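You operate a simulated robot arm through the tools that you are given. There is no shell and no other tool. Be economical: measure what you need, move in short steps, check, and stop when the job is done.

You run a simulated robot arm. Do the job below in one go: nothing can be reset, and whatever is moved stays where it is left.

JOB
Take the sleeved can and leave it in the green tray on the narrow table. Put the 59 mm gauge block from the top of the check bench on top of the sealed carton there and the 72 mm gauge block on the brown cardboard sheet. Put two of the brass plugs from the top of the check bench on the top of the feed turntable. Stack the metal block marked "56" from the top of the check bench on top of the metal block that says "92". Take the roll end on the top of the check bench and put it away in the grey stock tray on the small steel bench. Stack the blue filter with white pleats marked "F92" from the top of the check bench on top of the blue filter with white pleats labelled "F72". Put the teal tag on the top of the check bench away on the top of the packing bench. Fetch the blue tag from the top of the check bench and set it on the work tag. Take the small box from the counter of the steel rack and leave it in the orange tray on the side table. Put the orange bottle holder in the green tray on the island. Any order will do. Set down upright: sleeved can, gauge block, roll end, small box.

It is judged by the outcome, as a careful person would: the job done as asked, and still so three seconds after it is handed in. It fails if anything else is knocked over, pushed out of place, dropped, spilled or broken.

ROBOT AND FRAMES
A 7-joint arm with a vacuum gripper on a trunk, on a base that drives. Base frame: it is fixed to the floor where the robot stands at the start and does not move with it; the origin is under the middle of the robot, x ahead of it, y to its left, z up. Units: m, degrees, N and s.
With the tool pointing down near the work surface it reaches from about 0.16 to 0.84 m from the robot's upright axis, wherever it stands. Its first joint turns from -166.0 to 166.0 degrees. Places, roughly: blue filter with white pleats [1.75, 0.5, 1]; blue tag [2.25, 0.5, 0.75]; brass plug (4x4x4 cm) [0.6, 0.3, 0.9]; cardboard sheet (22x16x1 cm) [1.4, 0.5, 0.9]; gauge block [1, 0.5, 1]; green tray on the island (30x26 cm) [4.68, 0.36, 0.8]; green tray on the narrow table (20x24 cm) [2.2, -2.3, 0.8]; grey stock tray on the small steel bench [2.7, -0.3, 0.8]; metal block [1.25, 0.5, 1]; orange bottle holder (10x10x4 cm) [4.2, 0.8, 0.8]; orange tray on the side table (20x17 cm) [-1.22, -0.36, 0.84]; roll end [1.5, 0.75, 1]; sealed carton [0.75, 0.5, 1]; sleeved can [0.5, -0.25, 0.75]; small box [3, 0.75, 1]; teal tag [2.25, 0.5, 0.75]; top of the feed turntable [3.4, -1.8, 0.9]; top of the packing bench [-2.7, -1.1, 0.8]; work tag [4.75, -0.25, 0.75]. Payload 1.88 kg.
Tool frame: the origin (TCP) lies in the middle of the cups' lips, and z points out of the cups. The gripper has 1 cup of 0.032 m across, covering 0.032 by 0.032 m (tool x, y); the bellows give 0.014 m. With the vacuum on, a cup seals on a smooth face that it is pressed against (1 to 4 N); it does not hold porous or soft things. The pull reaches 41 N.
Orientation is that of the tool frame in the base frame, as [roll, pitch, yaw] about the fixed x, y, z axes, in that order (R = Rz(yaw) Ry(pitch) Rx(roll)). With the cups facing straight down, the tool's x points along the base's -x, its y along +y and its z along -z.

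CONTROLS
- The arm moves only by the tool drive_tool. Its argument "rows" is a list that holds one entry, the list of rows, each a list of 7 numbers: the shift along the tool's x, y, z in m, then the turn, a rotation vector about the tool's x, y, z in degrees, then the vacuum: 1 switches it on, 0 off. In form: [[[x, y, z, rx, ry, rz, suction], ...]]. A call has 1 to 12 rows; each row shifts and turns the commanded pose from where the row before left it, along the tool's axes as they then stand. Each row takes 0.2 s and may step no farther than 0.05 m and 8.6 degrees from the row before; otherwise, or with a gripper value out of range, the whole call is refused. A pose out of reach is approached as far as the arm can. The call stops where the force on the tool passes 40 N (or 10 N more than at its start, if that is more) or the arm is blocked; 0.2 s more then pass. The pull builds up within a second once a cup has sealed. Time passes only in rows, and 0.2 s behind the last, so rows that do not move give it time. It gives the time, the measured TCP pose, the force on the tool (base axes) and the pull of the vacuum at its end, in the units of the frame above (readings bear some noise), with the torque about the TCP (base axes, N m) and any sound that the robot's microphone picked up, and new pictures: "views" is both (left out), scene, wrist or none.
- Cameras (640 x 400 px; columns grow to the right, rows downward): "scene" is now at [-0.0214, 0.1044, 1.5172]; the picture's right is [-0.90, -0.44, 0.00], its down [-0.36, 0.75, -0.56] and it looks along [0.24, -0.50, -0.83] (base axes); focal length 214 px, centre (320, 200). "wrist" rides on the gripper at [0.082, 0.014, -0.216] in the tool frame; the picture's right is [-0.17, 0.99, 0.00], its down [-0.91, -0.15, -0.37] and it looks along [-0.37, -0.06, 0.93] (tool axes); focal length 243 px, centre (320, 200). There is no depth. A picture from a camera that has moved, and an enlarged one, comes with that camera's place and axes in the base frame and with its lens. The place of the scene camera against the robot may be out by one fixed shift of up to 0.018 m in any direction.
- slide_trunk(by): slides the trunk up (or, below 0, down) by that many m; the arm and the scene camera ride with it, the base frame stays. It gives what a move gives, with no picture.
- roll_base(legs): drives the robot by 1 to 6 legs, each [ahead, left, turn to the left] in m, m and degrees, along the robot's own axes; the way and the turn of a leg run together, so that a leg with both is an arc; at most 1.5 m and 180 degrees a leg. The arm and the cameras ride along, it lands a little off, and it stops where it bumps. It gives what a move gives, and a new picture of the scene camera.
- aim_head(pan, tilt): turns the head with the scene camera to pan (to the left, within 155 degrees either way) and tilt (down, from -29 to 69), counted from straight ahead of the robot. It gives what a move gives, and a new picture of the scene camera.
- close_up(camera, box): a new picture of the part [left, top, right, bottom] of that camera's present view, enlarged. The clock stands still meanwhile.
- hand_in(): hands the job in; it is judged then, once.

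Work in short steps. Places have to be worked out from the pictures, the camera data and where the tool is seen: move nearer, look again, correct. Check each grasp and each placing, and mend what went wrong. You have 567 turns and 360 pictures in all, those below and enlarged ones among them. Switch the vacuum off and draw the arm clear of the work before you hand the job in, unless the task says otherwise; then end with one line.

The tools are called after "Request:" by a JSON object that holds its "method" and its "body". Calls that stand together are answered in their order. drive_tool: Moves the arm, as the interface text tells. Its arguments: {"type":"object","properties":{"rows":{"type":"array","items":{"type":"array","items":{"type":"array","items":{"type":"number"}}}},"views":{"type":"string","enum":["both","scene","wrist","none"]}},"required":["rows"]} The other tools are called the same way: slide_trunk (by) slides the trunk up or down; roll_base (legs) drives the base; aim_head (pan, tilt) turns the head that bears the scene camera; close_up (camera, box) takes an enlarged picture of a part of a camera's view; hand_in () hands the job in.

At the start:

```text
t: 0.0
eef_pos: [0.4729, 0.0603, 1.2952]
tcp_rot: [180.0, -0.1, -180.0]
ft_force: [0.6, -0.9, 0.5]
torque: [0.02, -0.02, 0.0]
pull: 0.0
trunk travel left (down, up): [-0.5, 0.09]
robot x, y, heading: [0.0005, -0.0006, 0.1]
head pan, tilt: [-64.1, 56.1]
```

scene: 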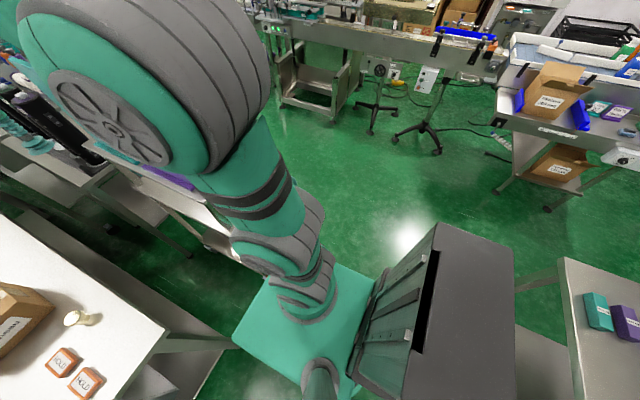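
wrist: 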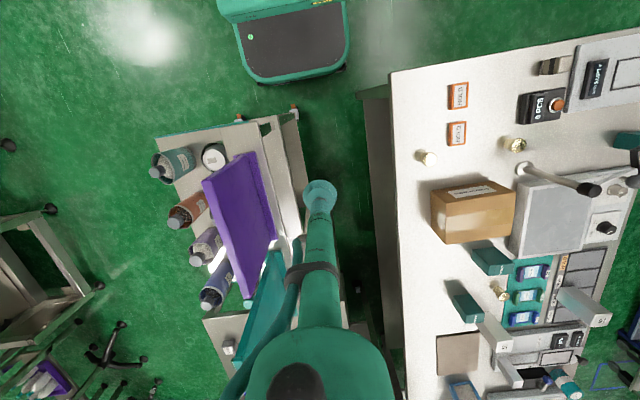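

I start by surveying: turn the head towards the check bench on the left.

Request:
{"method": "aim_head", "body": {"pan": 45, "tilt": 40}}

Request:
{"method": "close_up", "body": {"camera": "wrist", "box": [380, 50, 640, 400]}}

Request:
{"method": "close_up", "body": {"camera": "wrist", "box": [140, 100, 340, 380]}}

```text
t: 1.9
eef_pos: [0.4738, 0.0611, 1.2951]
tcp_rot: [179.9, 0.0, -180.0]
ft_force: [-0.5, 0.3, -0.3]
torque: [0.03, -0.01, -0.01]
pull: 0.0
trunk travel left (down, up): [-0.5, 0.09]
robot x, y, heading: [-0.0016, -0.0009, -0.1]
head pan, tilt: [45.0, 40.0]
camera scene: at [0.0077, 0.2283, 1.5392], right [0.71, -0.71, 0.0], down [-0.45, -0.45, -0.77], along [0.54, 0.54, -0.64], focal length 214 px, centre (320, 200)
```

scene: 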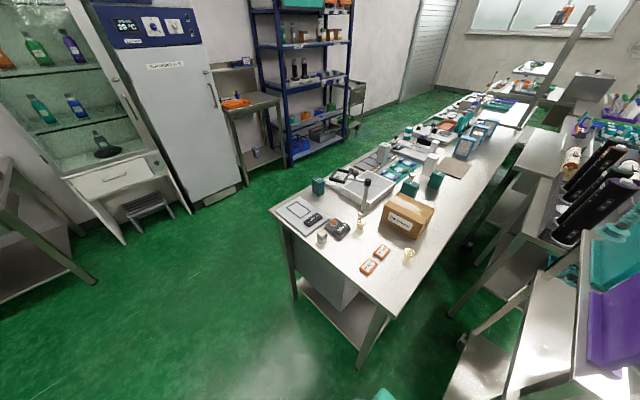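

```text
1.14 times, centred on (510, 225) of wrist
camera zoom: at [0.3919, 0.0748, 1.5093], right [0.17, 0.99, 0.0], down [0.91, -0.15, 0.37], along [0.37, -0.06, -0.93], focal length 277 px, centre (103, 171)
```

zoom: 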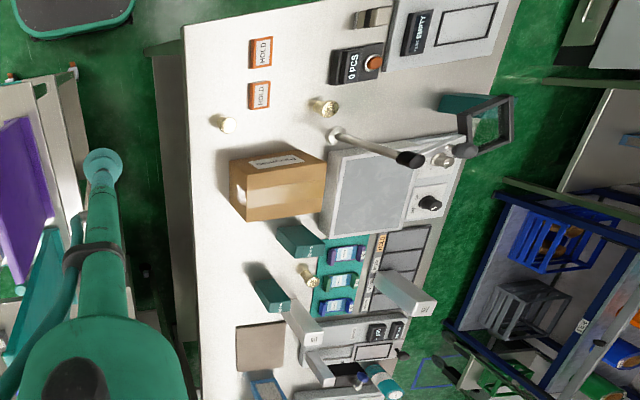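

```text
1.43 times, centred on (240, 240) of wrist
camera zoom: at [0.3919, 0.0748, 1.5093], right [0.17, 0.99, 0.0], down [0.91, -0.15, 0.37], along [0.37, -0.06, -0.93], focal length 347 px, centre (434, 143)
```

zoom: 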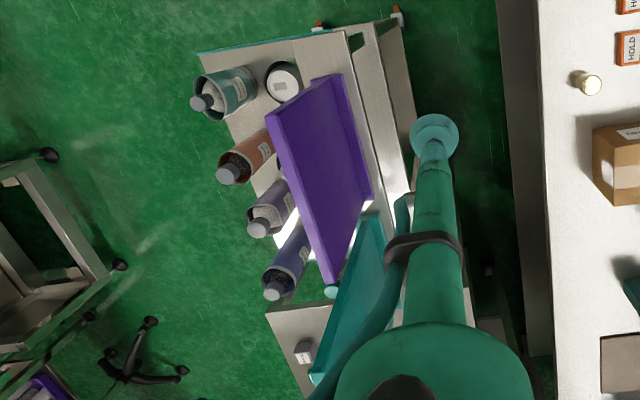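

The check bench begins at about x=0.36, y=0.23 and is too close to the cart for me to drive between. I need a map of the surroundings, so I look around more.

Request:
{"method": "aim_head", "body": {"pan": 10, "tilt": 25}}

Request:
{"method": "aim_head", "body": {"pan": -45, "tilt": 25}}

Request:
{"method": "aim_head", "body": {"pan": -110, "tilt": 30}}

Request:
{"method": "aim_head", "body": {"pan": 150, "tilt": 30}}

Request:
{"method": "aim_head", "body": {"pan": 85, "tilt": 25}}

```text
t: 2.9
eef_pos: [0.4737, 0.0616, 1.2936]
tcp_rot: [180.0, 0.0, -180.0]
ft_force: [0.0, -0.4, -0.7]
torque: [0.01, -0.03, 0.01]
pull: 0.0
trunk travel left (down, up): [-0.5, 0.09]
robot x, y, heading: [0.001, 0.0001, 0.3]
head pan, tilt: [10.0, 25.0]
camera scene: at [0.0382, 0.1843, 1.5625], right [0.17, -0.98, 0.0], down [-0.42, -0.07, -0.91], along [0.89, 0.16, -0.42], focal length 214 px, centre (320, 200)
```

scene: 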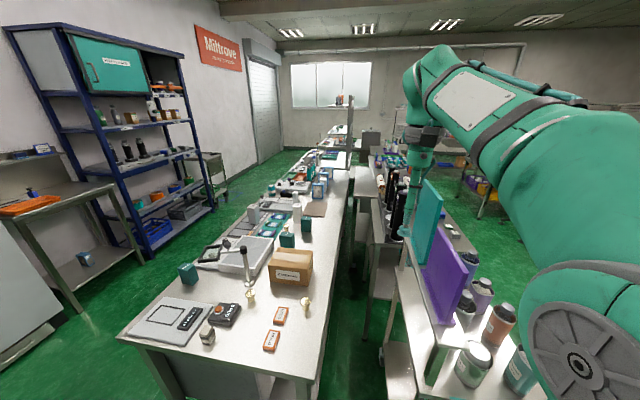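

```text
t: 4.1
eef_pos: [0.4739, 0.062, 1.2948]
tcp_rot: [-179.9, 0.0, 180.0]
ft_force: [-0.4, 0.0, -0.6]
torque: [-0.01, 0.01, -0.02]
pull: 0.0
trunk travel left (down, up): [-0.5, 0.09]
robot x, y, heading: [-0.0019, 0.0004, 0.1]
head pan, tilt: [-45.0, 25.0]
camera scene: at [0.0127, 0.1032, 1.5626], right [-0.71, -0.71, 0.0], down [-0.3, 0.3, -0.91], along [0.64, -0.64, -0.42], focal length 214 px, centre (320, 200)
```

scene: 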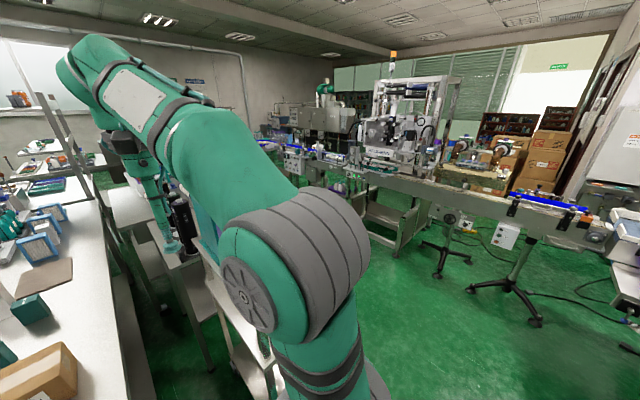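

```text
t: 5.5
eef_pos: [0.4733, 0.0626, 1.2942]
tcp_rot: [-180.0, 0.0, -179.9]
ft_force: [0.3, -0.5, 0.8]
torque: [-0.01, 0.03, 0.0]
pull: 0.0
trunk travel left (down, up): [-0.5, 0.09]
robot x, y, heading: [-0.0009, -0.001, -0.1]
head pan, tilt: [-110.0, 30.0]
camera scene: at [-0.0834, 0.0832, 1.5546], right [-0.94, 0.34, 0.0], down [0.17, 0.47, -0.87], along [-0.3, -0.81, -0.5], focal length 214 px, centre (320, 200)
```

scene: 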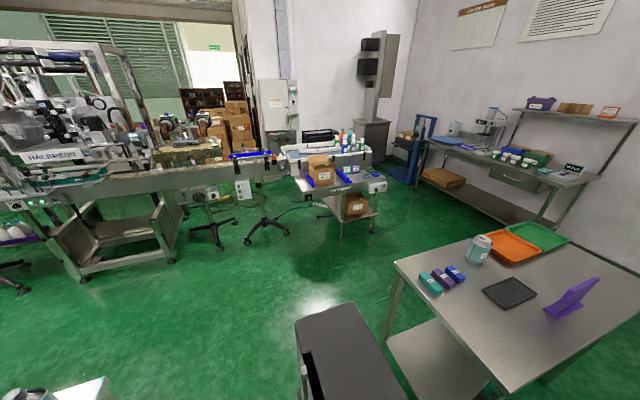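

```text
t: 9.1
eef_pos: [0.4756, 0.0609, 1.2937]
tcp_rot: [179.9, 0.0, 180.0]
ft_force: [0.1, -0.3, 0.5]
torque: [-0.01, -0.01, -0.02]
pull: 0.0
trunk travel left (down, up): [-0.5, 0.09]
robot x, y, heading: [-0.0021, 0.0024, -0.0]
head pan, tilt: [150.0, 30.0]
camera scene: at [-0.1308, 0.2135, 1.5546], right [0.5, 0.87, 0.0], down [0.43, -0.25, -0.87], along [-0.75, 0.43, -0.5], focal length 214 px, centre (320, 200)
```

scene: 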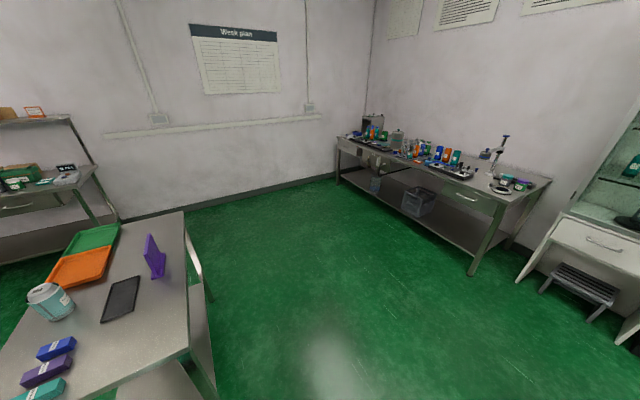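

```text
t: 10.5
eef_pos: [0.4741, 0.0611, 1.2936]
tcp_rot: [-180.0, 0.0, -180.0]
ft_force: [-0.2, 0.0, 0.1]
torque: [0.0, 0.01, 0.02]
pull: 0.2
trunk travel left (down, up): [-0.5, 0.09]
robot x, y, heading: [0.0017, 0.003, -0.1]
head pan, tilt: [85.0, 25.0]
camera scene: at [-0.0445, 0.2601, 1.5625], right [1.0, -0.09, 0.0], down [-0.04, -0.42, -0.91], along [0.08, 0.9, -0.42], focal length 214 px, centre (320, 200)
```

scene: 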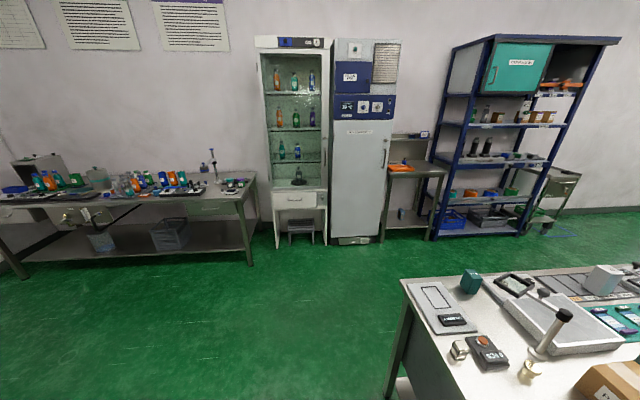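

The can appears to be near (0.47, -0.22). I move the tool above it at height and look.

Request:
{"method": "drive_tool", "body": {"rows": [[[0, -0.048, 0, 0, 0, 0, 0], [0, -0.048, 0, 0, 0, 0, 0], [0, -0.048, 0, 0, 0, 0, 0], [0, -0.048, 0, 0, 0, 0, 0], [0, -0.048, 0, 0, 0, 0, 0], [0, -0.048, 0, 0, 0, 0, 0]]], "views": "wrist"}}

Request:
{"method": "close_up", "body": {"camera": "wrist", "box": [200, 100, 440, 250]}}

```text
t: 11.9
eef_pos: [0.4746, -0.2296, 1.2939]
tcp_rot: [180.0, 0.0, 180.0]
ft_force: [-0.3, -0.5, -0.9]
torque: [-0.02, 0.01, -0.02]
pull: 0.1
trunk travel left (down, up): [-0.5, 0.09]
robot x, y, heading: [0.0011, 0.0014, -0.1]
head pan, tilt: [85.0, 25.0]
camera wrist: at [0.393, -0.2148, 1.5086], right [0.17, 0.99, 0.0], down [0.91, -0.15, 0.37], along [0.37, -0.06, -0.93], focal length 243 px, centre (320, 200)
```

wrist: 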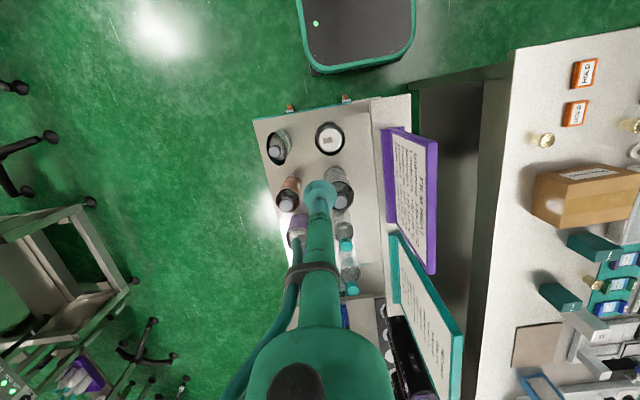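

```text
2.67 times, centred on (320, 175) of wrist
camera zoom: at [0.393, -0.2148, 1.5086], right [0.17, 0.99, 0.0], down [0.91, -0.15, 0.37], along [0.37, -0.06, -0.93], focal length 647 px, centre (320, 267)
```

zoom: 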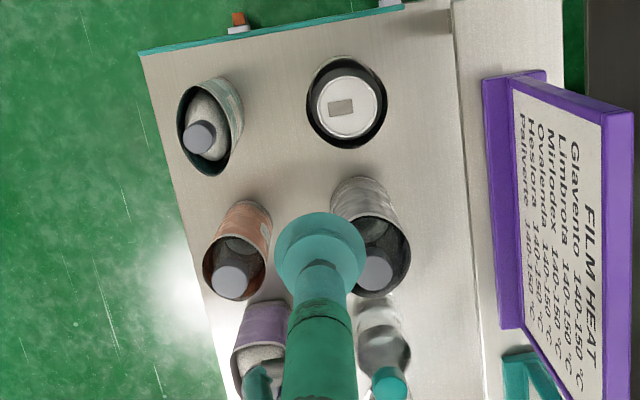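

The sleeved can is at about (0.477, -0.204), top z≈0.91. I go lower, slightly ahead, to see its lid unobstructed.

Request:
{"method": "drive_tool", "body": {"rows": [[[-0.02, 0.005, 0.045, 0, 0, 0, 0], [-0.02, 0.005, 0.045, 0, 0, 0, 0], [-0.02, 0.005, 0.045, 0, 0, 0, 0], [0, 0, 0.045, 0, 0, 0, 0], [0, 0, 0.0, 0, 0, 0, 0]]], "views": "wrist"}}

Request:
{"method": "close_up", "body": {"camera": "wrist", "box": [240, 60, 440, 200]}}

```text
t: 13.1
eef_pos: [0.5344, -0.2126, 1.1135]
tcp_rot: [179.9, 0.0, 180.0]
ft_force: [-0.3, -0.5, -0.6]
torque: [0.0, 0.0, 0.01]
pull: 0.2
trunk travel left (down, up): [-0.5, 0.09]
robot x, y, heading: [-0.0021, 0.0019, -0.0]
head pan, tilt: [85.0, 25.0]
camera wrist: at [0.4519, -0.1981, 1.3282], right [0.17, 0.99, 0.0], down [0.91, -0.15, 0.37], along [0.37, -0.06, -0.93], focal length 243 px, centre (320, 200)
```

wrist: 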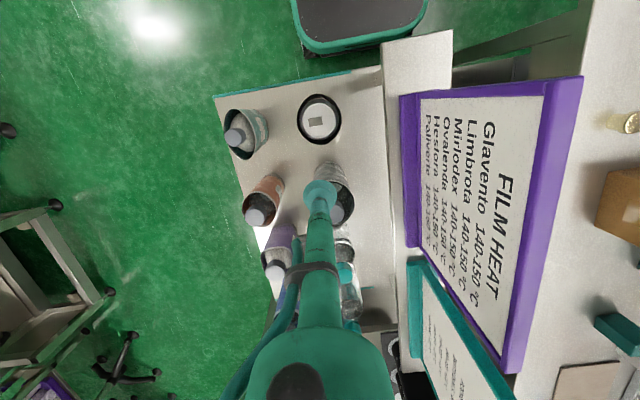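

```text
2.86 times, centred on (340, 130) of wrist
camera zoom: at [0.4519, -0.1981, 1.3282], right [0.17, 0.99, 0.0], down [0.91, -0.15, 0.37], along [0.37, -0.06, -0.93], focal length 693 px, centre (263, 400)
```

zoom: 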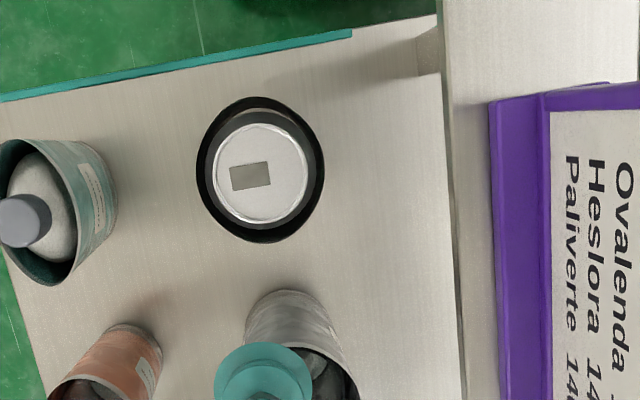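

Lid centre is about (0.481, -0.202). I align over it, descend to just above, then press gently with vacuum on.

Request:
{"method": "drive_tool", "body": {"rows": [[[0.027, 0.005, 0.0, 0, 0, 0, 0], [0.027, 0.005, 0.0, 0, 0, 0, 0], [0, 0, 0.04, 0, 0, 0, 0], [0, 0, 0.04, 0, 0, 0, 0], [0, 0, 0.04, 0, 0, 0, 0], [0, 0, 0.03, 0, 0, 0, 0], [0, 0, 0.0, 0, 0, 0, 0]]], "views": "wrist"}}

```text
t: 14.7
eef_pos: [0.4798, -0.2024, 0.9636]
tcp_rot: [180.0, 0.0, 180.0]
ft_force: [0.2, -0.3, 0.0]
torque: [0.0, 0.02, 0.0]
pull: 0.0
trunk travel left (down, up): [-0.5, 0.09]
robot x, y, heading: [-0.0032, 0.0003, -0.2]
head pan, tilt: [85.0, 25.0]
camera wrist: at [0.3977, -0.1878, 1.1782], right [0.17, 0.99, 0.0], down [0.91, -0.15, 0.38], along [0.37, -0.06, -0.93], focal length 243 px, centre (320, 200)
```

wrist: 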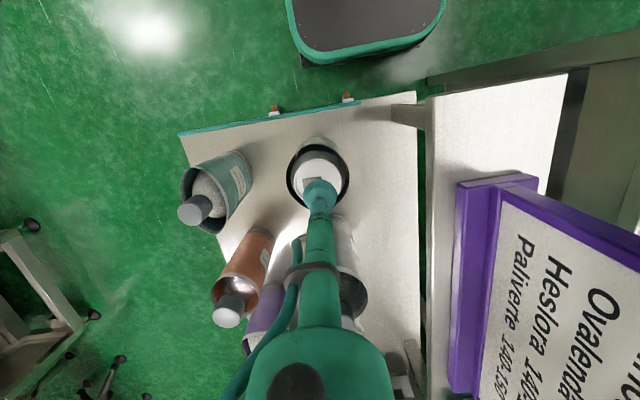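

Aligned. Now descend in small steps with vacuum.

Request:
{"method": "drive_tool", "body": {"rows": [[[0, 0, 0.015, 0, 0, 0, 1], [0, 0, 0.015, 0, 0, 0, 1], [0, 0, 0.01, 0, 0, 0, 1], [0, 0, 0.01, 0, 0, 0, 1], [0, 0, 0.0, 0, 0, 0, 1]]], "views": "none"}}

```text
t: 15.9
eef_pos: [0.4808, -0.202, 0.9174]
tcp_rot: [-179.7, 0.4, 180.0]
ft_force: [-0.1, 1.6, 31.3]
torque: [0.08, -0.06, -0.23]
pull: 40.6
trunk travel left (down, up): [-0.5, 0.09]
robot x, y, heading: [-0.0013, 0.0003, -0.0]
head pan, tilt: [85.0, 25.0]
```

Sealed (pull 40.6 N). Lift slowly.

Request:
{"method": "drive_tool", "body": {"rows": [[[0, 0, -0.01, 0, 0, 0, 1], [0, 0, -0.02, 0, 0, 0, 1], [0, 0, -0.02, 0, 0, 0, 1], [0, 0, -0.02, 0, 0, 0, 1], [0, 0, -0.04, 0, 0, 0, 1], [0, 0, -0.04, 0, 0, 0, 1], [0, 0, -0.04, 0, 0, 0, 1], [0, 0, -0.04, 0, 0, 0, 1], [0, 0, 0, 0, 0, 0, 1]]], "views": "wrist"}}

```text
t: 17.9
eef_pos: [0.4812, -0.2027, 1.1435]
tcp_rot: [180.0, 0.0, -180.0]
ft_force: [0.5, 0.3, -2.7]
torque: [-0.01, 0.0, 0.01]
pull: 40.9
trunk travel left (down, up): [-0.5, 0.09]
robot x, y, heading: [0.0007, 0.0008, -0.0]
head pan, tilt: [85.0, 25.0]
camera wrist: at [0.398, -0.188, 1.3588], right [0.17, 0.99, 0.0], down [0.91, -0.15, 0.37], along [0.37, -0.06, -0.93], focal length 243 px, centre (320, 200)
```

wrist: 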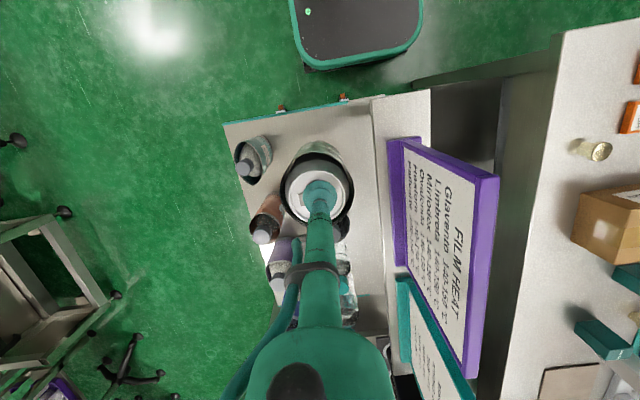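

The can is held (≈2.7 N). I raise it, then drive sideways to the right onto open floor.

Request:
{"method": "drive_tool", "body": {"rows": [[[0, 0, -0.045, 0, 0, 0, 1], [0, 0.02, -0.045, 0, 0, 0, 1], [0, 0.045, -0.045, 0, 0, 0, 1], [0, 0.045, 0, 0, 0, 0, 1], [0, 0.045, 0, 0, 0, 0, 1], [0, 0.045, 0, 0, 0, 0, 1]]], "views": "none"}}

Request:
{"method": "aim_head", "body": {"pan": -35, "tilt": 30}}

Request:
{"method": "roll_base", "body": {"legs": [[0, -1.0, 0]]}}

```text
refused: row 3 steps farther than a row can; nothing moved
```

```text
t: 19.9
eef_pos: [0.4788, -0.2014, 1.1433]
tcp_rot: [-180.0, 0.0, -180.0]
ft_force: [0.5, -0.8, -4.0]
torque: [-0.04, -0.02, 0.0]
pull: 40.5
trunk travel left (down, up): [-0.5, 0.09]
robot x, y, heading: [-0.0001, -0.0009, 0.1]
head pan, tilt: [-35.0, 30.0]
camera scene: at [0.0217, 0.1163, 1.5546], right [-0.57, -0.82, 0.0], down [-0.41, 0.29, -0.87], along [0.71, -0.5, -0.5], focal length 214 px, centre (320, 200)
```

scene: 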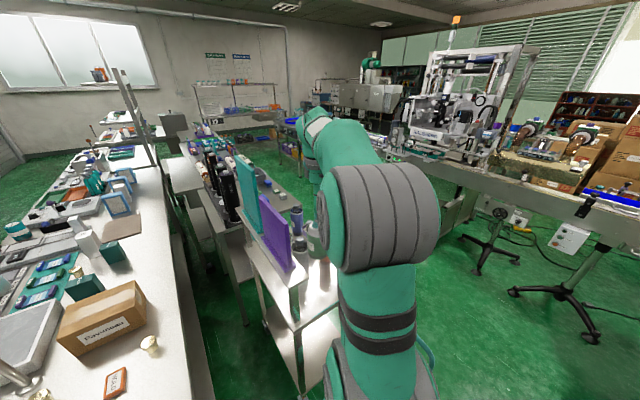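

```text
t: 25.0
eef_pos: [0.4794, -1.1945, 1.1448]
tcp_rot: [180.0, 0.0, 179.9]
ft_force: [-0.1, 0.9, -3.2]
torque: [0.01, 0.0, 0.02]
pull: 40.5
trunk travel left (down, up): [-0.5, 0.09]
robot x, y, heading: [0.0031, -0.9907, -0.0]
head pan, tilt: [-35.0, 30.0]
camera scene: at [0.0214, -0.876, 1.5546], right [-0.57, -0.82, 0.0], down [-0.41, 0.29, -0.87], along [0.71, -0.5, -0.5], focal length 214 px, centre (320, 200)
```

scene: 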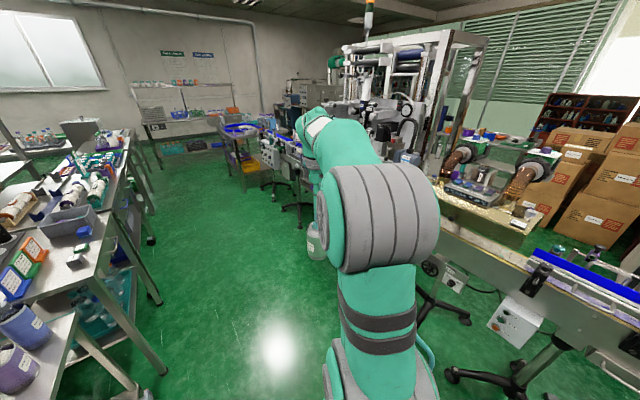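

The aisle is clear between the carts (y≈-0.45) and the conveyor (y≈-2.2). I raise the can a bit and go ahead.

Request:
{"method": "drive_tool", "body": {"rows": [[[0, 0, -0.045, 0, 0, 0, 1], [0, 0.03, -0.03, 0, 0, 0, 1], [0, 0.045, 0, 0, 0, 0, 1], [0, 0.045, 0, 0, 0, 0, 1], [0, 0.045, 0, 0, 0, 0, 1], [0, 0.03, 0, 0, 0, 0, 1]]], "views": "none"}}

Request:
{"method": "roll_base", "body": {"legs": [[1.2, -0.3, 0]]}}

Request:
{"method": "aim_head", "body": {"pan": -75, "tilt": 35}}

```text
t: 26.4
eef_pos: [0.4815, -0.9988, 1.2197]
tcp_rot: [179.9, -0.1, 179.9]
ft_force: [-0.7, 0.3, -3.4]
torque: [-0.01, -0.02, 0.02]
pull: 40.9
trunk travel left (down, up): [-0.5, 0.09]
robot x, y, heading: [-0.0023, -0.9931, -0.2]
head pan, tilt: [-35.0, 30.0]
```

```text
t: 32.7
eef_pos: [1.6816, -1.2961, 1.2194]
tcp_rot: [-180.0, -0.1, -180.0]
ft_force: [-0.8, -0.2, -3.7]
torque: [0.03, -0.01, -0.02]
pull: 40.6
trunk travel left (down, up): [-0.5, 0.09]
robot x, y, heading: [1.2036, -1.2932, 0.3]
head pan, tilt: [-35.0, 30.0]
camera scene: at [1.2239, -1.1744, 1.5546], right [-0.57, -0.82, 0.0], down [-0.41, 0.29, -0.87], along [0.71, -0.5, -0.5], focal length 214 px, centre (320, 200)
```

scene: 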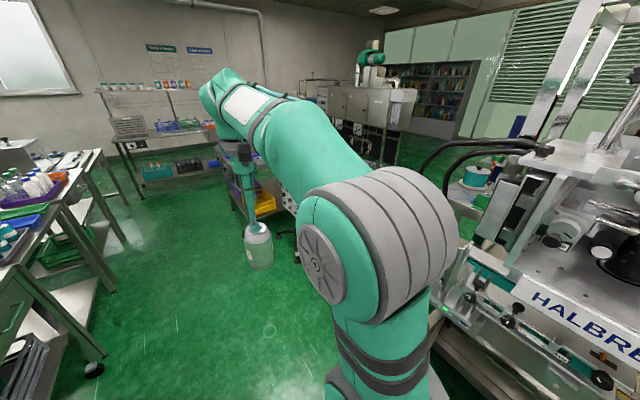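

```text
t: 33.8
eef_pos: [1.6835, -1.2966, 1.2192]
tcp_rot: [179.9, 0.0, -179.9]
ft_force: [0.2, -0.3, -3.5]
torque: [0.0, 0.01, -0.02]
pull: 40.7
trunk travel left (down, up): [-0.5, 0.09]
robot x, y, heading: [1.2037, -1.2926, -0.1]
head pan, tilt: [-75.0, 35.0]
camera scene: at [1.1727, -1.2077, 1.5468], right [-0.97, -0.26, 0.0], down [-0.15, 0.55, -0.82], along [0.21, -0.79, -0.57], focal length 214 px, centre (320, 200)
```

scene: 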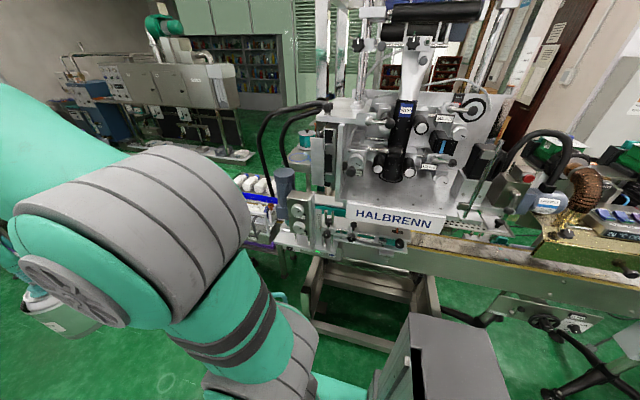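

The narrow table is hidden behind my arm. I drive ahead to x≈2.0 and look right again.

Request:
{"method": "roll_base", "body": {"legs": [[0.75, 0.1, 0]]}}

Request:
{"method": "aim_head", "body": {"pan": -95, "tilt": 40}}

```text
t: 37.8
eef_pos: [2.4289, -1.1925, 1.2186]
tcp_rot: [180.0, 0.0, -179.8]
ft_force: [-0.4, 0.0, -3.5]
torque: [-0.01, -0.03, 0.01]
pull: 40.7
trunk travel left (down, up): [-0.5, 0.09]
robot x, y, heading: [1.9498, -1.1852, 0.3]
head pan, tilt: [-75.0, 35.0]
camera scene: at [1.9193, -1.1055, 1.5468], right [-0.97, -0.26, 0.0], down [-0.15, 0.55, -0.82], along [0.21, -0.79, -0.57], focal length 214 px, centre (320, 200)
```

scene: 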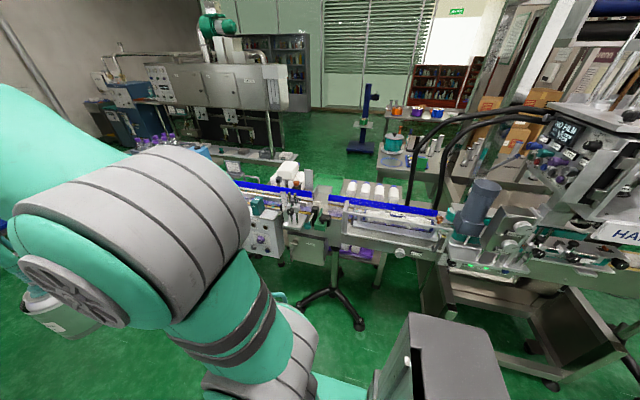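

```text
t: 38.7
eef_pos: [2.431, -1.193, 1.2184]
tcp_rot: [180.0, 0.0, -179.7]
ft_force: [-0.5, -0.9, -2.3]
torque: [-0.03, 0.0, -0.02]
pull: 40.7
trunk travel left (down, up): [-0.5, 0.09]
robot x, y, heading: [1.951, -1.1905, 0.2]
head pan, tilt: [-95.0, 40.0]
camera scene: at [1.8891, -1.1052, 1.5393], right [-1.0, 0.08, 0.0], down [0.05, 0.64, -0.77], along [-0.06, -0.76, -0.64], focal length 214 px, centre (320, 200)
```

scene: 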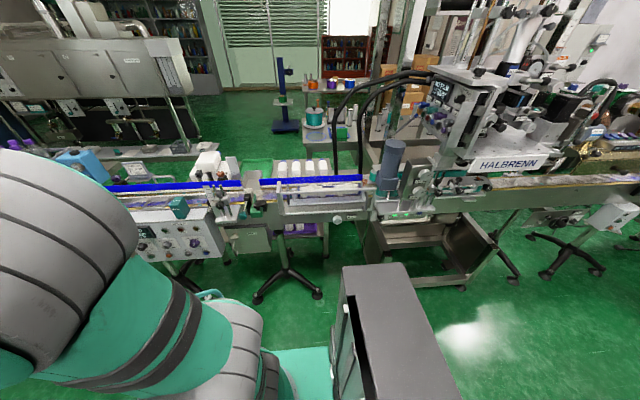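

Request:
{"method": "close_up", "body": {"camera": "scene", "box": [100, 120, 400, 300]}}

```text
2.13 times, centred on (250, 210) of scene
camera zoom: at [1.8891, -1.1052, 1.5393], right [-1.0, 0.08, 0.0], down [0.05, 0.64, -0.77], along [-0.06, -0.76, -0.64], focal length 458 px, centre (469, 179)
```

zoom: 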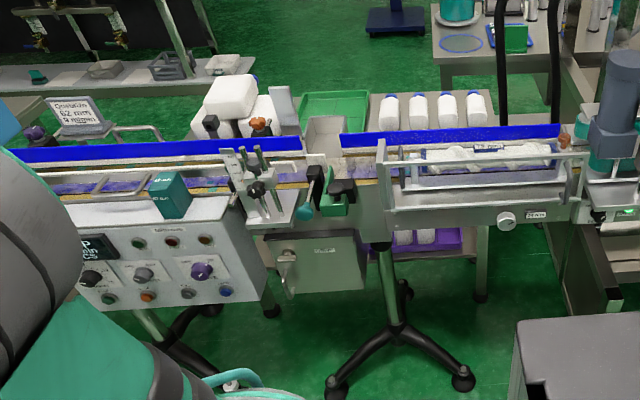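

The green tray is visible behind the conveyor at about (2.21, -2.36). Reaching over the conveyor needs the robot near (2.2, -1.55), so I drive there.

Request:
{"method": "roll_base", "body": {"legs": [[0.24, -0.2, 0], [0, -0.14, 0]]}}

Request:
{"method": "aim_head", "body": {"pan": -110, "tilt": 50}}

```text
t: 41.7
eef_pos: [2.6709, -1.5331, 1.2205]
tcp_rot: [180.0, 0.0, -179.9]
ft_force: [1.0, 0.0, -3.7]
torque: [0.04, 0.02, -0.03]
pull: 40.5
trunk travel left (down, up): [-0.5, 0.09]
robot x, y, heading: [2.1892, -1.5288, 0.1]
head pan, tilt: [-95.0, 40.0]
camera scene: at [2.1295, -1.4434, 1.5393], right [-1.0, 0.09, 0.0], down [0.06, 0.64, -0.77], along [-0.07, -0.76, -0.64], focal length 214 px, centre (320, 200)
```

scene: 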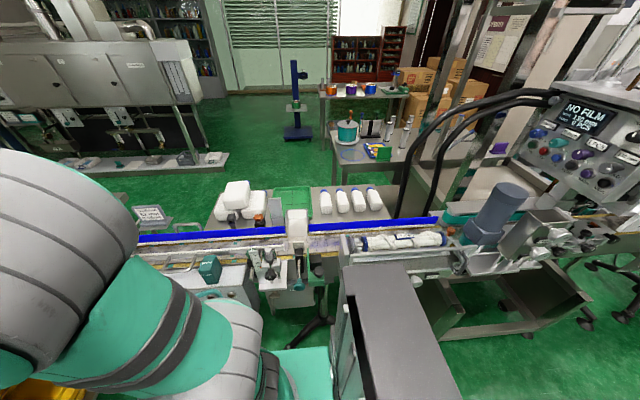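

```text
t: 42.5
eef_pos: [2.67, -1.5339, 1.2176]
tcp_rot: [180.0, 0.0, 180.0]
ft_force: [-0.1, 0.1, -3.3]
torque: [0.01, -0.01, -0.01]
pull: 40.0
trunk travel left (down, up): [-0.5, 0.09]
robot x, y, heading: [2.1924, -1.5273, -0.1]
head pan, tilt: [-110.0, 50.0]
camera scene: at [2.1106, -1.431, 1.5251], right [-0.94, 0.34, 0.0], down [0.26, 0.72, -0.64], along [-0.22, -0.6, -0.77], focal length 214 px, centre (320, 200)
```

scene: 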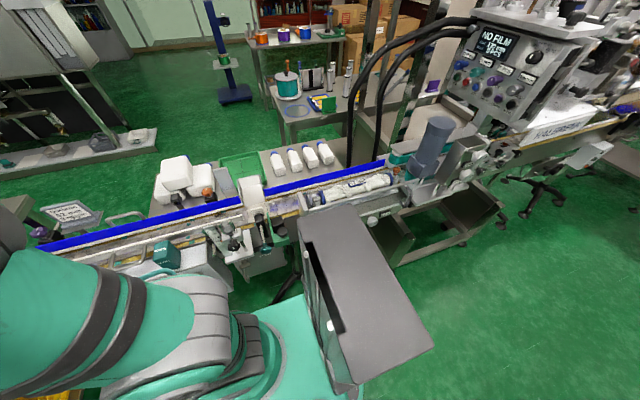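

Robot at (2.19,-1.53); tray centre ≈(2.19,-2.34). I raise a bit and swing the can round to the right.

Request:
{"method": "drive_tool", "body": {"rows": [[[0, 0, -0.05, 0, 0, 0, 1], [0.01, -0.045, 0, 0, 0, 0, 1], [0.01, -0.045, 0, 0, 0, 0, 1], [0.01, -0.045, 0, 0, 0, 0, 1], [0.01, -0.045, 0, 0, 0, 0, 1], [0.01, -0.045, 0, 0, 0, 0, 1], [0.02, -0.04, 0, 0, 0, 0, 1], [0.03, -0.035, 0, 0, 0, 0, 1], [0.03, -0.035, 0, 0, 0, 0, 1], [0.03, -0.035, 0, 0, 0, 0, 1], [0.03, -0.035, 0, 0, 0, 0, 1]]], "views": "both"}}

```text
t: 44.9
eef_pos: [2.4797, -1.9401, 1.2696]
tcp_rot: [-179.9, 0.0, 179.9]
ft_force: [0.4, -1.0, -3.5]
torque: [0.01, 0.0, 0.02]
pull: 40.2
trunk travel left (down, up): [-0.5, 0.09]
robot x, y, heading: [2.1841, -1.5265, -0.1]
head pan, tilt: [-110.0, 50.0]
camera scene: at [2.1105, -1.4313, 1.5251], right [-0.94, 0.34, 0.0], down [0.26, 0.72, -0.64], along [-0.22, -0.6, -0.77], focal length 214 px, centre (320, 200)
camera wrist: at [2.3972, -1.9255, 1.484], right [0.17, 0.99, 0.0], down [0.91, -0.15, 0.37], along [0.37, -0.06, -0.93], focal length 243 px, centre (320, 200)
```

scene: 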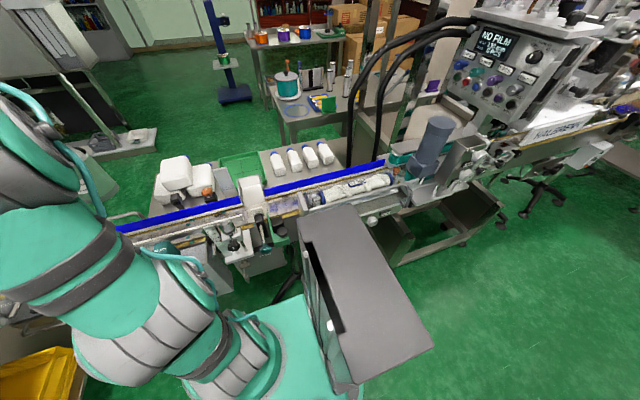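
wrist: 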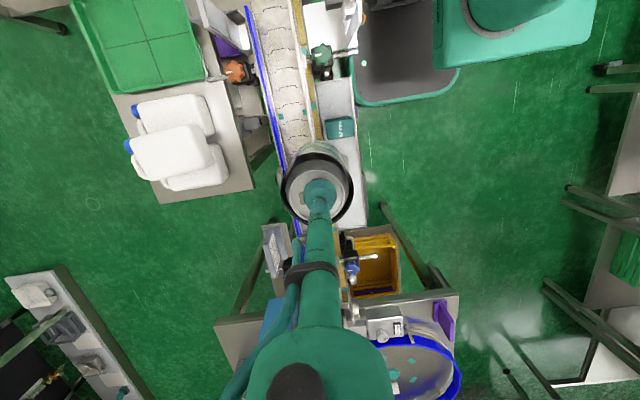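

Tray is visible at the wrist view's upper left. I continue diagonally to above it.

Request:
{"method": "drive_tool", "body": {"rows": [[[0.029, -0.037, 0, 0, 0, 0, 1], [0.029, -0.037, 0, 0, 0, 0, 1], [0.029, -0.037, 0, 0, 0, 0, 1], [0.029, -0.037, 0, 0, 0, 0, 1], [0.029, -0.037, 0, 0, 0, 0, 1], [0.029, -0.037, 0, 0, 0, 0, 1], [0.029, -0.037, 0, 0, 0, 0, 1], [0.029, -0.037, 0, 0, 0, 0, 1], [0.029, -0.037, 0, 0, 0, 0, 1], [0.029, -0.037, 0, 0, 0, 0, 1], [0, 0, 0, 0, 0, 0, 1]]], "views": "both"}}

```text
t: 47.2
eef_pos: [2.2096, -2.191, 1.1673]
tcp_rot: [179.9, 0.0, -179.9]
ft_force: [0.5, 0.5, -3.4]
torque: [0.05, 0.01, -0.04]
pull: 40.4
out of reach, approached as far as the arm can: row 5, 6, 7, 8, 9, 10
trunk travel left (down, up): [-0.5, 0.09]
robot x, y, heading: [2.1892, -1.528, 0.0]
head pan, tilt: [-110.0, 50.0]
camera scene: at [2.1105, -1.4315, 1.5251], right [-0.94, 0.34, 0.0], down [0.26, 0.72, -0.64], along [-0.22, -0.6, -0.77], focal length 214 px, centre (320, 200)
camera wrist: at [2.1284, -2.1778, 1.3818], right [0.17, 0.99, 0.0], down [0.91, -0.15, 0.37], along [0.37, -0.06, -0.93], focal length 243 px, centre (320, 200)
```

scene: 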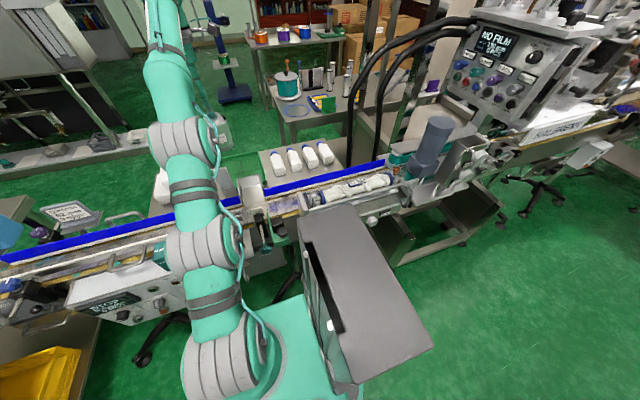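
wrist: 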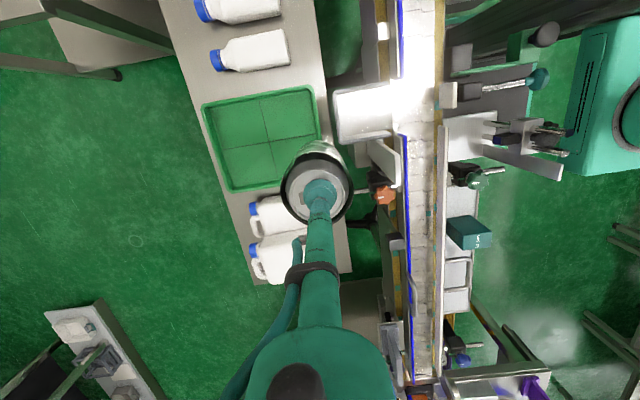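

Reach is limited at this height. I lower the trunk by 0.1 so the shoulder comes down, then extend.

Request:
{"method": "slide_trunk", "body": {"by": -0.1}}

Request:
{"method": "drive_tool", "body": {"rows": [[[0, -0.03, 0, 0, 0, 0, 1], [0.01, -0.03, 0, 0, 0, 0, 1], [0, -0.03, 0, 0, 0, 0, 1], [0, 0, 0, 0, 0, 0, 1]]], "views": "wrist"}}

```text
t: 48.6
eef_pos: [2.2105, -2.1914, 1.0672]
tcp_rot: [180.0, 0.0, 180.0]
ft_force: [0.9, 0.5, -3.3]
torque: [0.01, 0.01, 0.03]
pull: 40.3
trunk travel left (down, up): [-0.4, 0.19]
robot x, y, heading: [2.189, -1.529, -0.2]
head pan, tilt: [-110.0, 50.0]
```

```text
t: 49.6
eef_pos: [2.2108, -2.2083, 1.0399]
tcp_rot: [-179.9, 0.0, -180.0]
ft_force: [-0.7, -0.9, -3.7]
torque: [0.02, 0.01, -0.01]
pull: 40.7
out of reach, approached as far as the arm can: row 1, 2, 3
trunk travel left (down, up): [-0.4, 0.19]
robot x, y, heading: [2.1918, -1.5266, 0.0]
head pan, tilt: [-110.0, 50.0]
camera wrist: at [2.1291, -2.1945, 1.2539], right [0.17, 0.99, 0.0], down [0.91, -0.15, 0.38], along [0.37, -0.06, -0.93], focal length 243 px, centre (320, 200)
```

wrist: 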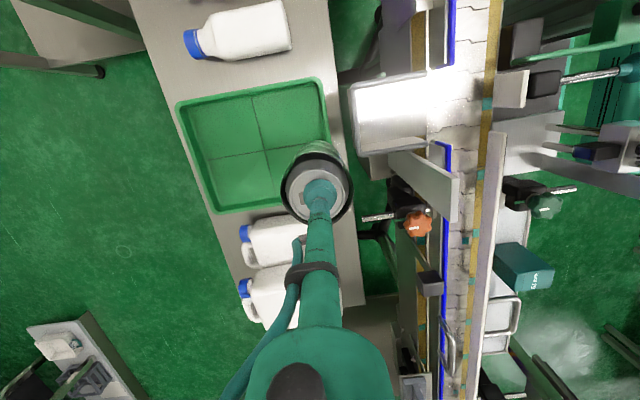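

Lower wrist relative to shoulder gives more reach, so I should raise the trunk fully and lower the tool instead.

Request:
{"method": "slide_trunk", "body": {"by": 0.18}}

Request:
{"method": "drive_tool", "body": {"rows": [[[0, 0, 0.04, 0, 0, 0, 1], [0, 0, 0.04, 0, 0, 0, 1], [0, 0, 0.04, 0, 0, 0, 1], [0, 0, 0.04, 0, 0, 0, 1], [0, 0, 0, 0, 0, 0, 1]]], "views": "none"}}

```text
t: 51.6
eef_pos: [2.2113, -2.2082, 1.2188]
tcp_rot: [-179.9, 0.1, -180.0]
ft_force: [-0.2, 0.3, -4.3]
torque: [-0.02, 0.03, -0.01]
pull: 40.7
trunk travel left (down, up): [-0.58, 0.01]
robot x, y, heading: [2.1938, -1.5258, 0.1]
head pan, tilt: [-110.0, 50.0]
```

```text
t: 52.8
eef_pos: [2.2105, -2.209, 1.0589]
tcp_rot: [-180.0, 0.0, 180.0]
ft_force: [0.2, 0.9, -3.1]
torque: [0.02, 0.0, 0.03]
pull: 41.1
trunk travel left (down, up): [-0.58, 0.01]
robot x, y, heading: [2.1899, -1.5245, 0.2]
head pan, tilt: [-110.0, 50.0]
```

Works. Now extend to y≈-2.30.

Request:
{"method": "drive_tool", "body": {"rows": [[[0, -0.03, 0, 0, 0, 0, 1], [0.01, -0.03, 0, 0, 0, 0, 1], [0, -0.03, 0, 0, 0, 0, 1], [0, 0, 0, 0, 0, 0, 1]]], "views": "wrist"}}

```text
t: 53.8
eef_pos: [2.2019, -2.2763, 1.0682]
tcp_rot: [-179.2, 0.1, 179.8]
ft_force: [-0.4, 0.6, -1.3]
torque: [-0.16, 0.05, -0.03]
pull: 40.9
out of reach, approached as far as the arm can: row 3
trunk travel left (down, up): [-0.58, 0.01]
robot x, y, heading: [2.1905, -1.5274, -0.1]
head pan, tilt: [-110.0, 50.0]
camera wrist: at [2.1197, -2.2588, 1.2815], right [0.17, 0.99, -0.01], down [0.91, -0.15, 0.38], along [0.37, -0.08, -0.93], focal length 243 px, centre (320, 200)
```

wrist: 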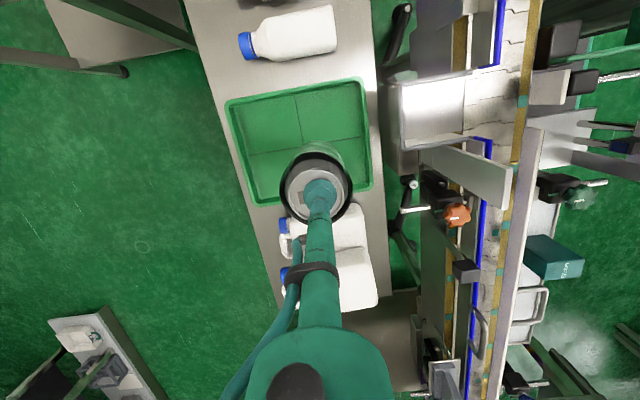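

The can is over the tray. I descend in steps, nudging toward the centre, until contact.

Request:
{"method": "drive_tool", "body": {"rows": [[[0.005, 0, 0.03, 0, 0, 0, 1], [0.005, -0.01, 0.03, 0, 0, 0, 1], [0, -0.01, 0.02, 0, 0, 0, 1], [0, 0, 0.015, 0, 0, 0, 1], [0, 0, 0.0, 0, 0, 0, 1]]], "views": "wrist"}}

```text
t: 55.0
eef_pos: [2.192, -2.2986, 0.9636]
tcp_rot: [-180.0, 0.0, 180.0]
ft_force: [0.0, 0.1, -3.8]
torque: [0.04, 0.02, -0.01]
pull: 40.7
trunk travel left (down, up): [-0.58, 0.01]
robot x, y, heading: [2.1891, -1.5247, 0.1]
head pan, tilt: [-110.0, 50.0]
camera wrist: at [2.1095, -2.2837, 1.1792], right [0.17, 0.99, 0.0], down [0.91, -0.15, 0.38], along [0.37, -0.06, -0.93], focal length 243 px, centre (320, 200)
```

wrist: 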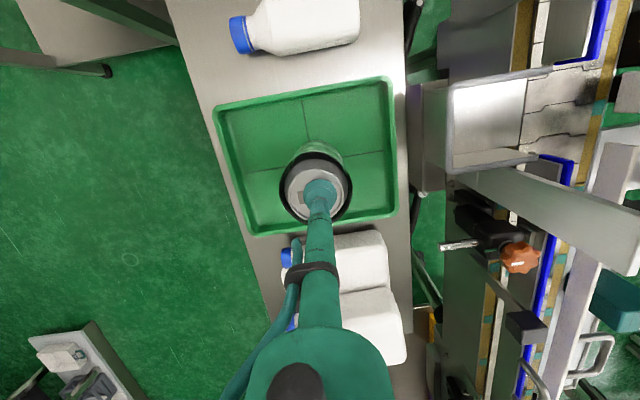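

Request:
{"method": "drive_tool", "body": {"rows": [[[0, 0, 0.01, 0, 0, 0, 1], [0, 0, 0.01, 0, 0, 0, 1], [0, 0, 0.005, 0, 0, 0, 1], [0, 0, 0.0, 0, 0, 0, 1]]], "views": "none"}}

```text
t: 56.0
eef_pos: [2.1915, -2.2976, 0.9391]
tcp_rot: [-179.8, 0.1, 180.0]
ft_force: [-0.7, -0.7, -3.5]
torque: [0.01, 0.0, -0.03]
pull: 40.9
trunk travel left (down, up): [-0.58, 0.01]
robot x, y, heading: [2.1862, -1.5286, 0.1]
head pan, tilt: [-110.0, 50.0]
```

Request:
{"method": "drive_tool", "body": {"rows": [[[0, 0, 0.006, 0, 0, 0, 1], [0, 0, 0.006, 0, 0, 0, 1], [0, 0, 0.0, 0, 0, 0, 1]]], "views": "none"}}

```text
t: 56.8
eef_pos: [2.1922, -2.298, 0.9283]
tcp_rot: [-179.9, 0.0, 179.8]
ft_force: [0.0, 0.3, 0.3]
torque: [0.0, 0.0, -0.04]
pull: 40.8
trunk travel left (down, up): [-0.58, 0.01]
robot x, y, heading: [2.1888, -1.5275, 0.3]
head pan, tilt: [-110.0, 50.0]
```

The weight is now carried by the tray. Press a hair more, release, wait, and lift.

Request:
{"method": "drive_tool", "body": {"rows": [[[0, 0, 0.003, 0, 0, 0, 1], [0, 0, 0, 0, 0, 0, 0], [0, 0, 0, 0, 0, 0, 0], [0, 0, 0, 0, 0, 0, 0], [0, 0, 0, 0, 0, 0, 0], [0, 0, -0.01, 0, 0, 0, 0], [0, 0, -0.02, 0, 0, 0, 0], [0, 0, -0.03, 0, 0, 0, 0]]], "views": "wrist"}}

```text
t: 58.6
eef_pos: [2.1928, -2.2955, 0.9854]
tcp_rot: [-179.8, 0.0, 179.9]
ft_force: [0.3, -0.1, 0.2]
torque: [-0.06, -0.01, -0.02]
pull: 0.1
trunk travel left (down, up): [-0.58, 0.01]
robot x, y, heading: [2.1894, -1.5256, 0.2]
head pan, tilt: [-110.0, 50.0]
camera wrist: at [2.1111, -2.2807, 1.1993], right [0.17, 0.99, 0.0], down [0.91, -0.15, 0.38], along [0.37, -0.07, -0.93], focal length 243 px, centre (320, 200)
```

wrist: 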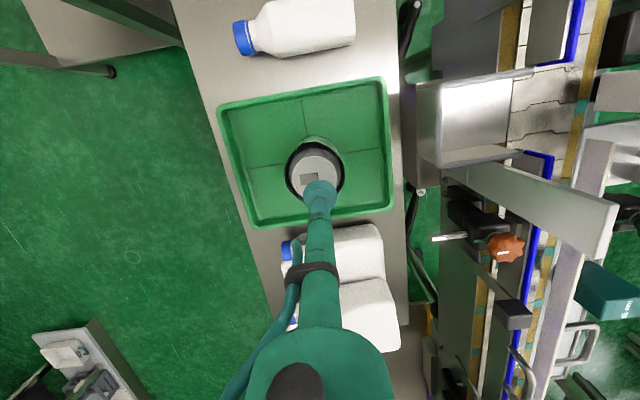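

The can stands upright in the tray. I retract up and swing the arm back to the front.

Request:
{"method": "drive_tool", "body": {"rows": [[[0, 0.01, -0.045, 0, 0, 0, 0], [0, 0.03, -0.035, 0, 0, 0, 0], [0, 0.03, -0.035, 0, 0, 0, 0], [0, 0.03, -0.035, 0, 0, 0, 0], [0, 0.03, -0.035, 0, 0, 0, 0], [-0.03, 0.03, -0.02, 0, 0, 0, 0], [-0.035, 0.03, 0, 0, 0, 0, 0], [-0.035, 0.03, 0, 0, 0, 0, 0], [-0.035, 0.03, 0, 0, 0, 0, 0], [-0.035, 0.03, 0, 0, 0, 0, 0], [-0.035, 0.03, 0, 0, 0, 0, 0], [-0.035, 0.03, 0, 0, 0, 0, 0]]], "views": "none"}}

Request:
{"method": "drive_tool", "body": {"rows": [[[-0.025, 0.04, 0, 0, 0, 0, 0], [-0.025, 0.04, 0, 0, 0, 0, 0], [-0.025, 0.04, 0, 0, 0, 0, 0], [-0.015, 0.045, 0, 0, 0, 0, 0], [-0.01, 0.045, 0, 0, 0, 0, 0], [0, 0.045, 0, 0, 0, 0, 0], [0, 0.045, 0, 0, 0, 0, 0], [0, 0.045, 0, 0, 0, 0, 0]]], "views": "none"}}

Request:
{"method": "aim_head", "body": {"pan": -20, "tilt": 30}}

```text
t: 61.2
eef_pos: [2.3723, -2.0534, 1.2081]
tcp_rot: [-179.5, 0.2, 180.0]
ft_force: [-0.1, 1.7, 0.6]
torque: [-0.29, -0.08, 0.01]
pull: 0.1
out of reach, approached as far as the arm can: row 1, 3, 4, 5, 6, 7
trunk travel left (down, up): [-0.58, 0.01]
robot x, y, heading: [2.1922, -1.5304, -0.1]
head pan, tilt: [-110.0, 50.0]
```

```text
t: 63.0
eef_pos: [2.4733, -1.7112, 1.2028]
tcp_rot: [-179.9, 0.1, 179.9]
ft_force: [0.5, 0.3, 0.6]
torque: [0.02, 0.0, -0.03]
pull: 0.1
trunk travel left (down, up): [-0.58, 0.01]
robot x, y, heading: [2.1896, -1.5292, -0.2]
head pan, tilt: [-110.0, 50.0]
```

```text
t: 64.6
eef_pos: [2.4734, -1.7119, 1.2023]
tcp_rot: [-179.8, 0.0, 180.0]
ft_force: [-0.7, 0.3, 0.6]
torque: [0.01, 0.0, -0.04]
pull: 0.1
trunk travel left (down, up): [-0.58, 0.01]
robot x, y, heading: [2.186, -1.5298, 0.1]
head pan, tilt: [-20.0, 30.0]
camera scene: at [2.2218, -1.3897, 1.6346], right [-0.34, -0.94, 0.0], down [-0.47, 0.17, -0.87], along [0.81, -0.3, -0.5], focal length 214 px, centre (320, 200)
```

scene: 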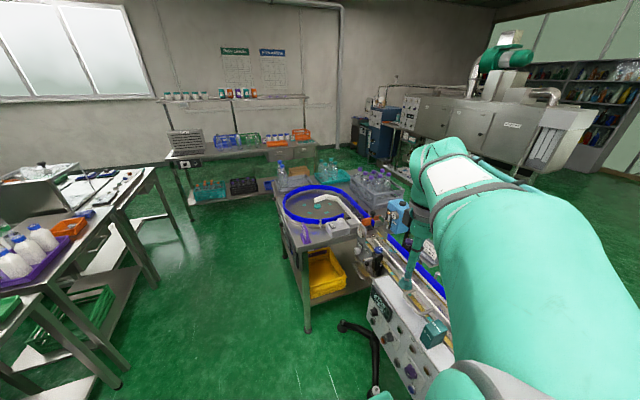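

Request:
{"method": "close_up", "body": {"camera": "scene", "box": [250, 150, 450, 290]}}

Request:
{"method": "aim_head", "body": {"pan": 50, "tilt": 30}}

Request:
{"method": "aim_head", "body": {"pan": 100, "tilt": 30}}

```text
2.86 times, centred on (350, 220) of scene
camera zoom: at [2.2218, -1.3897, 1.6346], right [-0.34, -0.94, 0.0], down [-0.47, 0.17, -0.87], along [0.81, -0.3, -0.5], focal length 613 px, centre (234, 143)
```

zoom: 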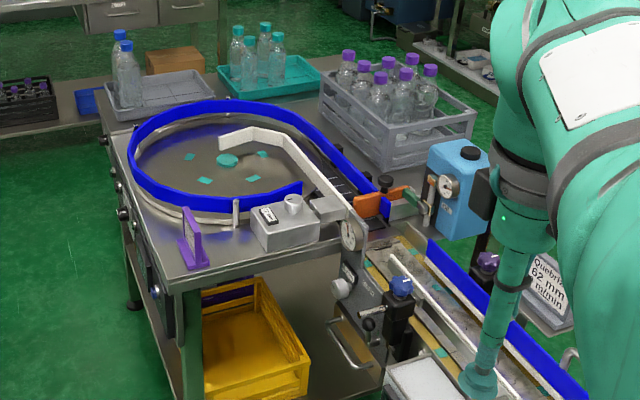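

```text
t: 66.0
eef_pos: [2.4726, -1.711, 1.2017]
tcp_rot: [-179.9, 0.0, -180.0]
ft_force: [0.3, 0.3, 0.1]
torque: [0.01, 0.02, 0.0]
pull: 0.0
trunk travel left (down, up): [-0.58, 0.01]
robot x, y, heading: [2.1858, -1.5266, -0.1]
head pan, tilt: [50.0, 30.0]
camera scene: at [2.1951, -1.2894, 1.6346], right [0.77, -0.64, 0.0], down [-0.32, -0.38, -0.87], along [0.56, 0.66, -0.5], focal length 214 px, centre (320, 200)
```

scene: 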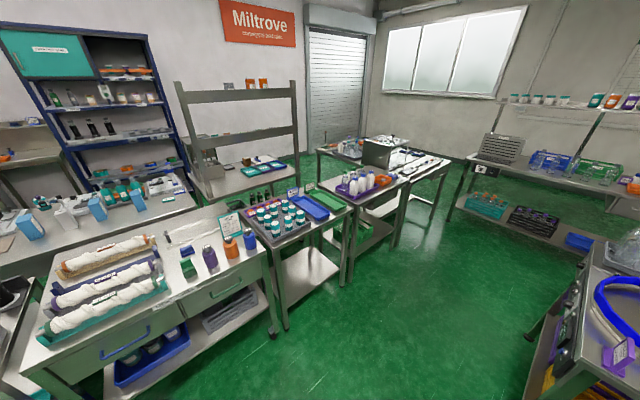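

```text
t: 67.2
eef_pos: [2.4733, -1.7107, 1.2032]
tcp_rot: [-179.9, 0.0, -180.0]
ft_force: [-0.4, -0.3, -0.4]
torque: [-0.03, 0.01, -0.02]
pull: 0.1
trunk travel left (down, up): [-0.58, 0.01]
robot x, y, heading: [2.189, -1.5274, -0.0]
head pan, tilt: [100.0, 30.0]
camera scene: at [2.1213, -1.2696, 1.6346], right [0.98, 0.17, 0.0], down [0.09, -0.49, -0.87], along [-0.15, 0.85, -0.5], focal length 214 px, centre (320, 200)
```

scene: 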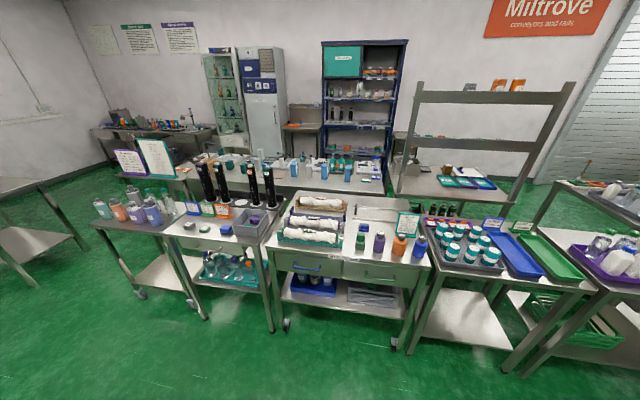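

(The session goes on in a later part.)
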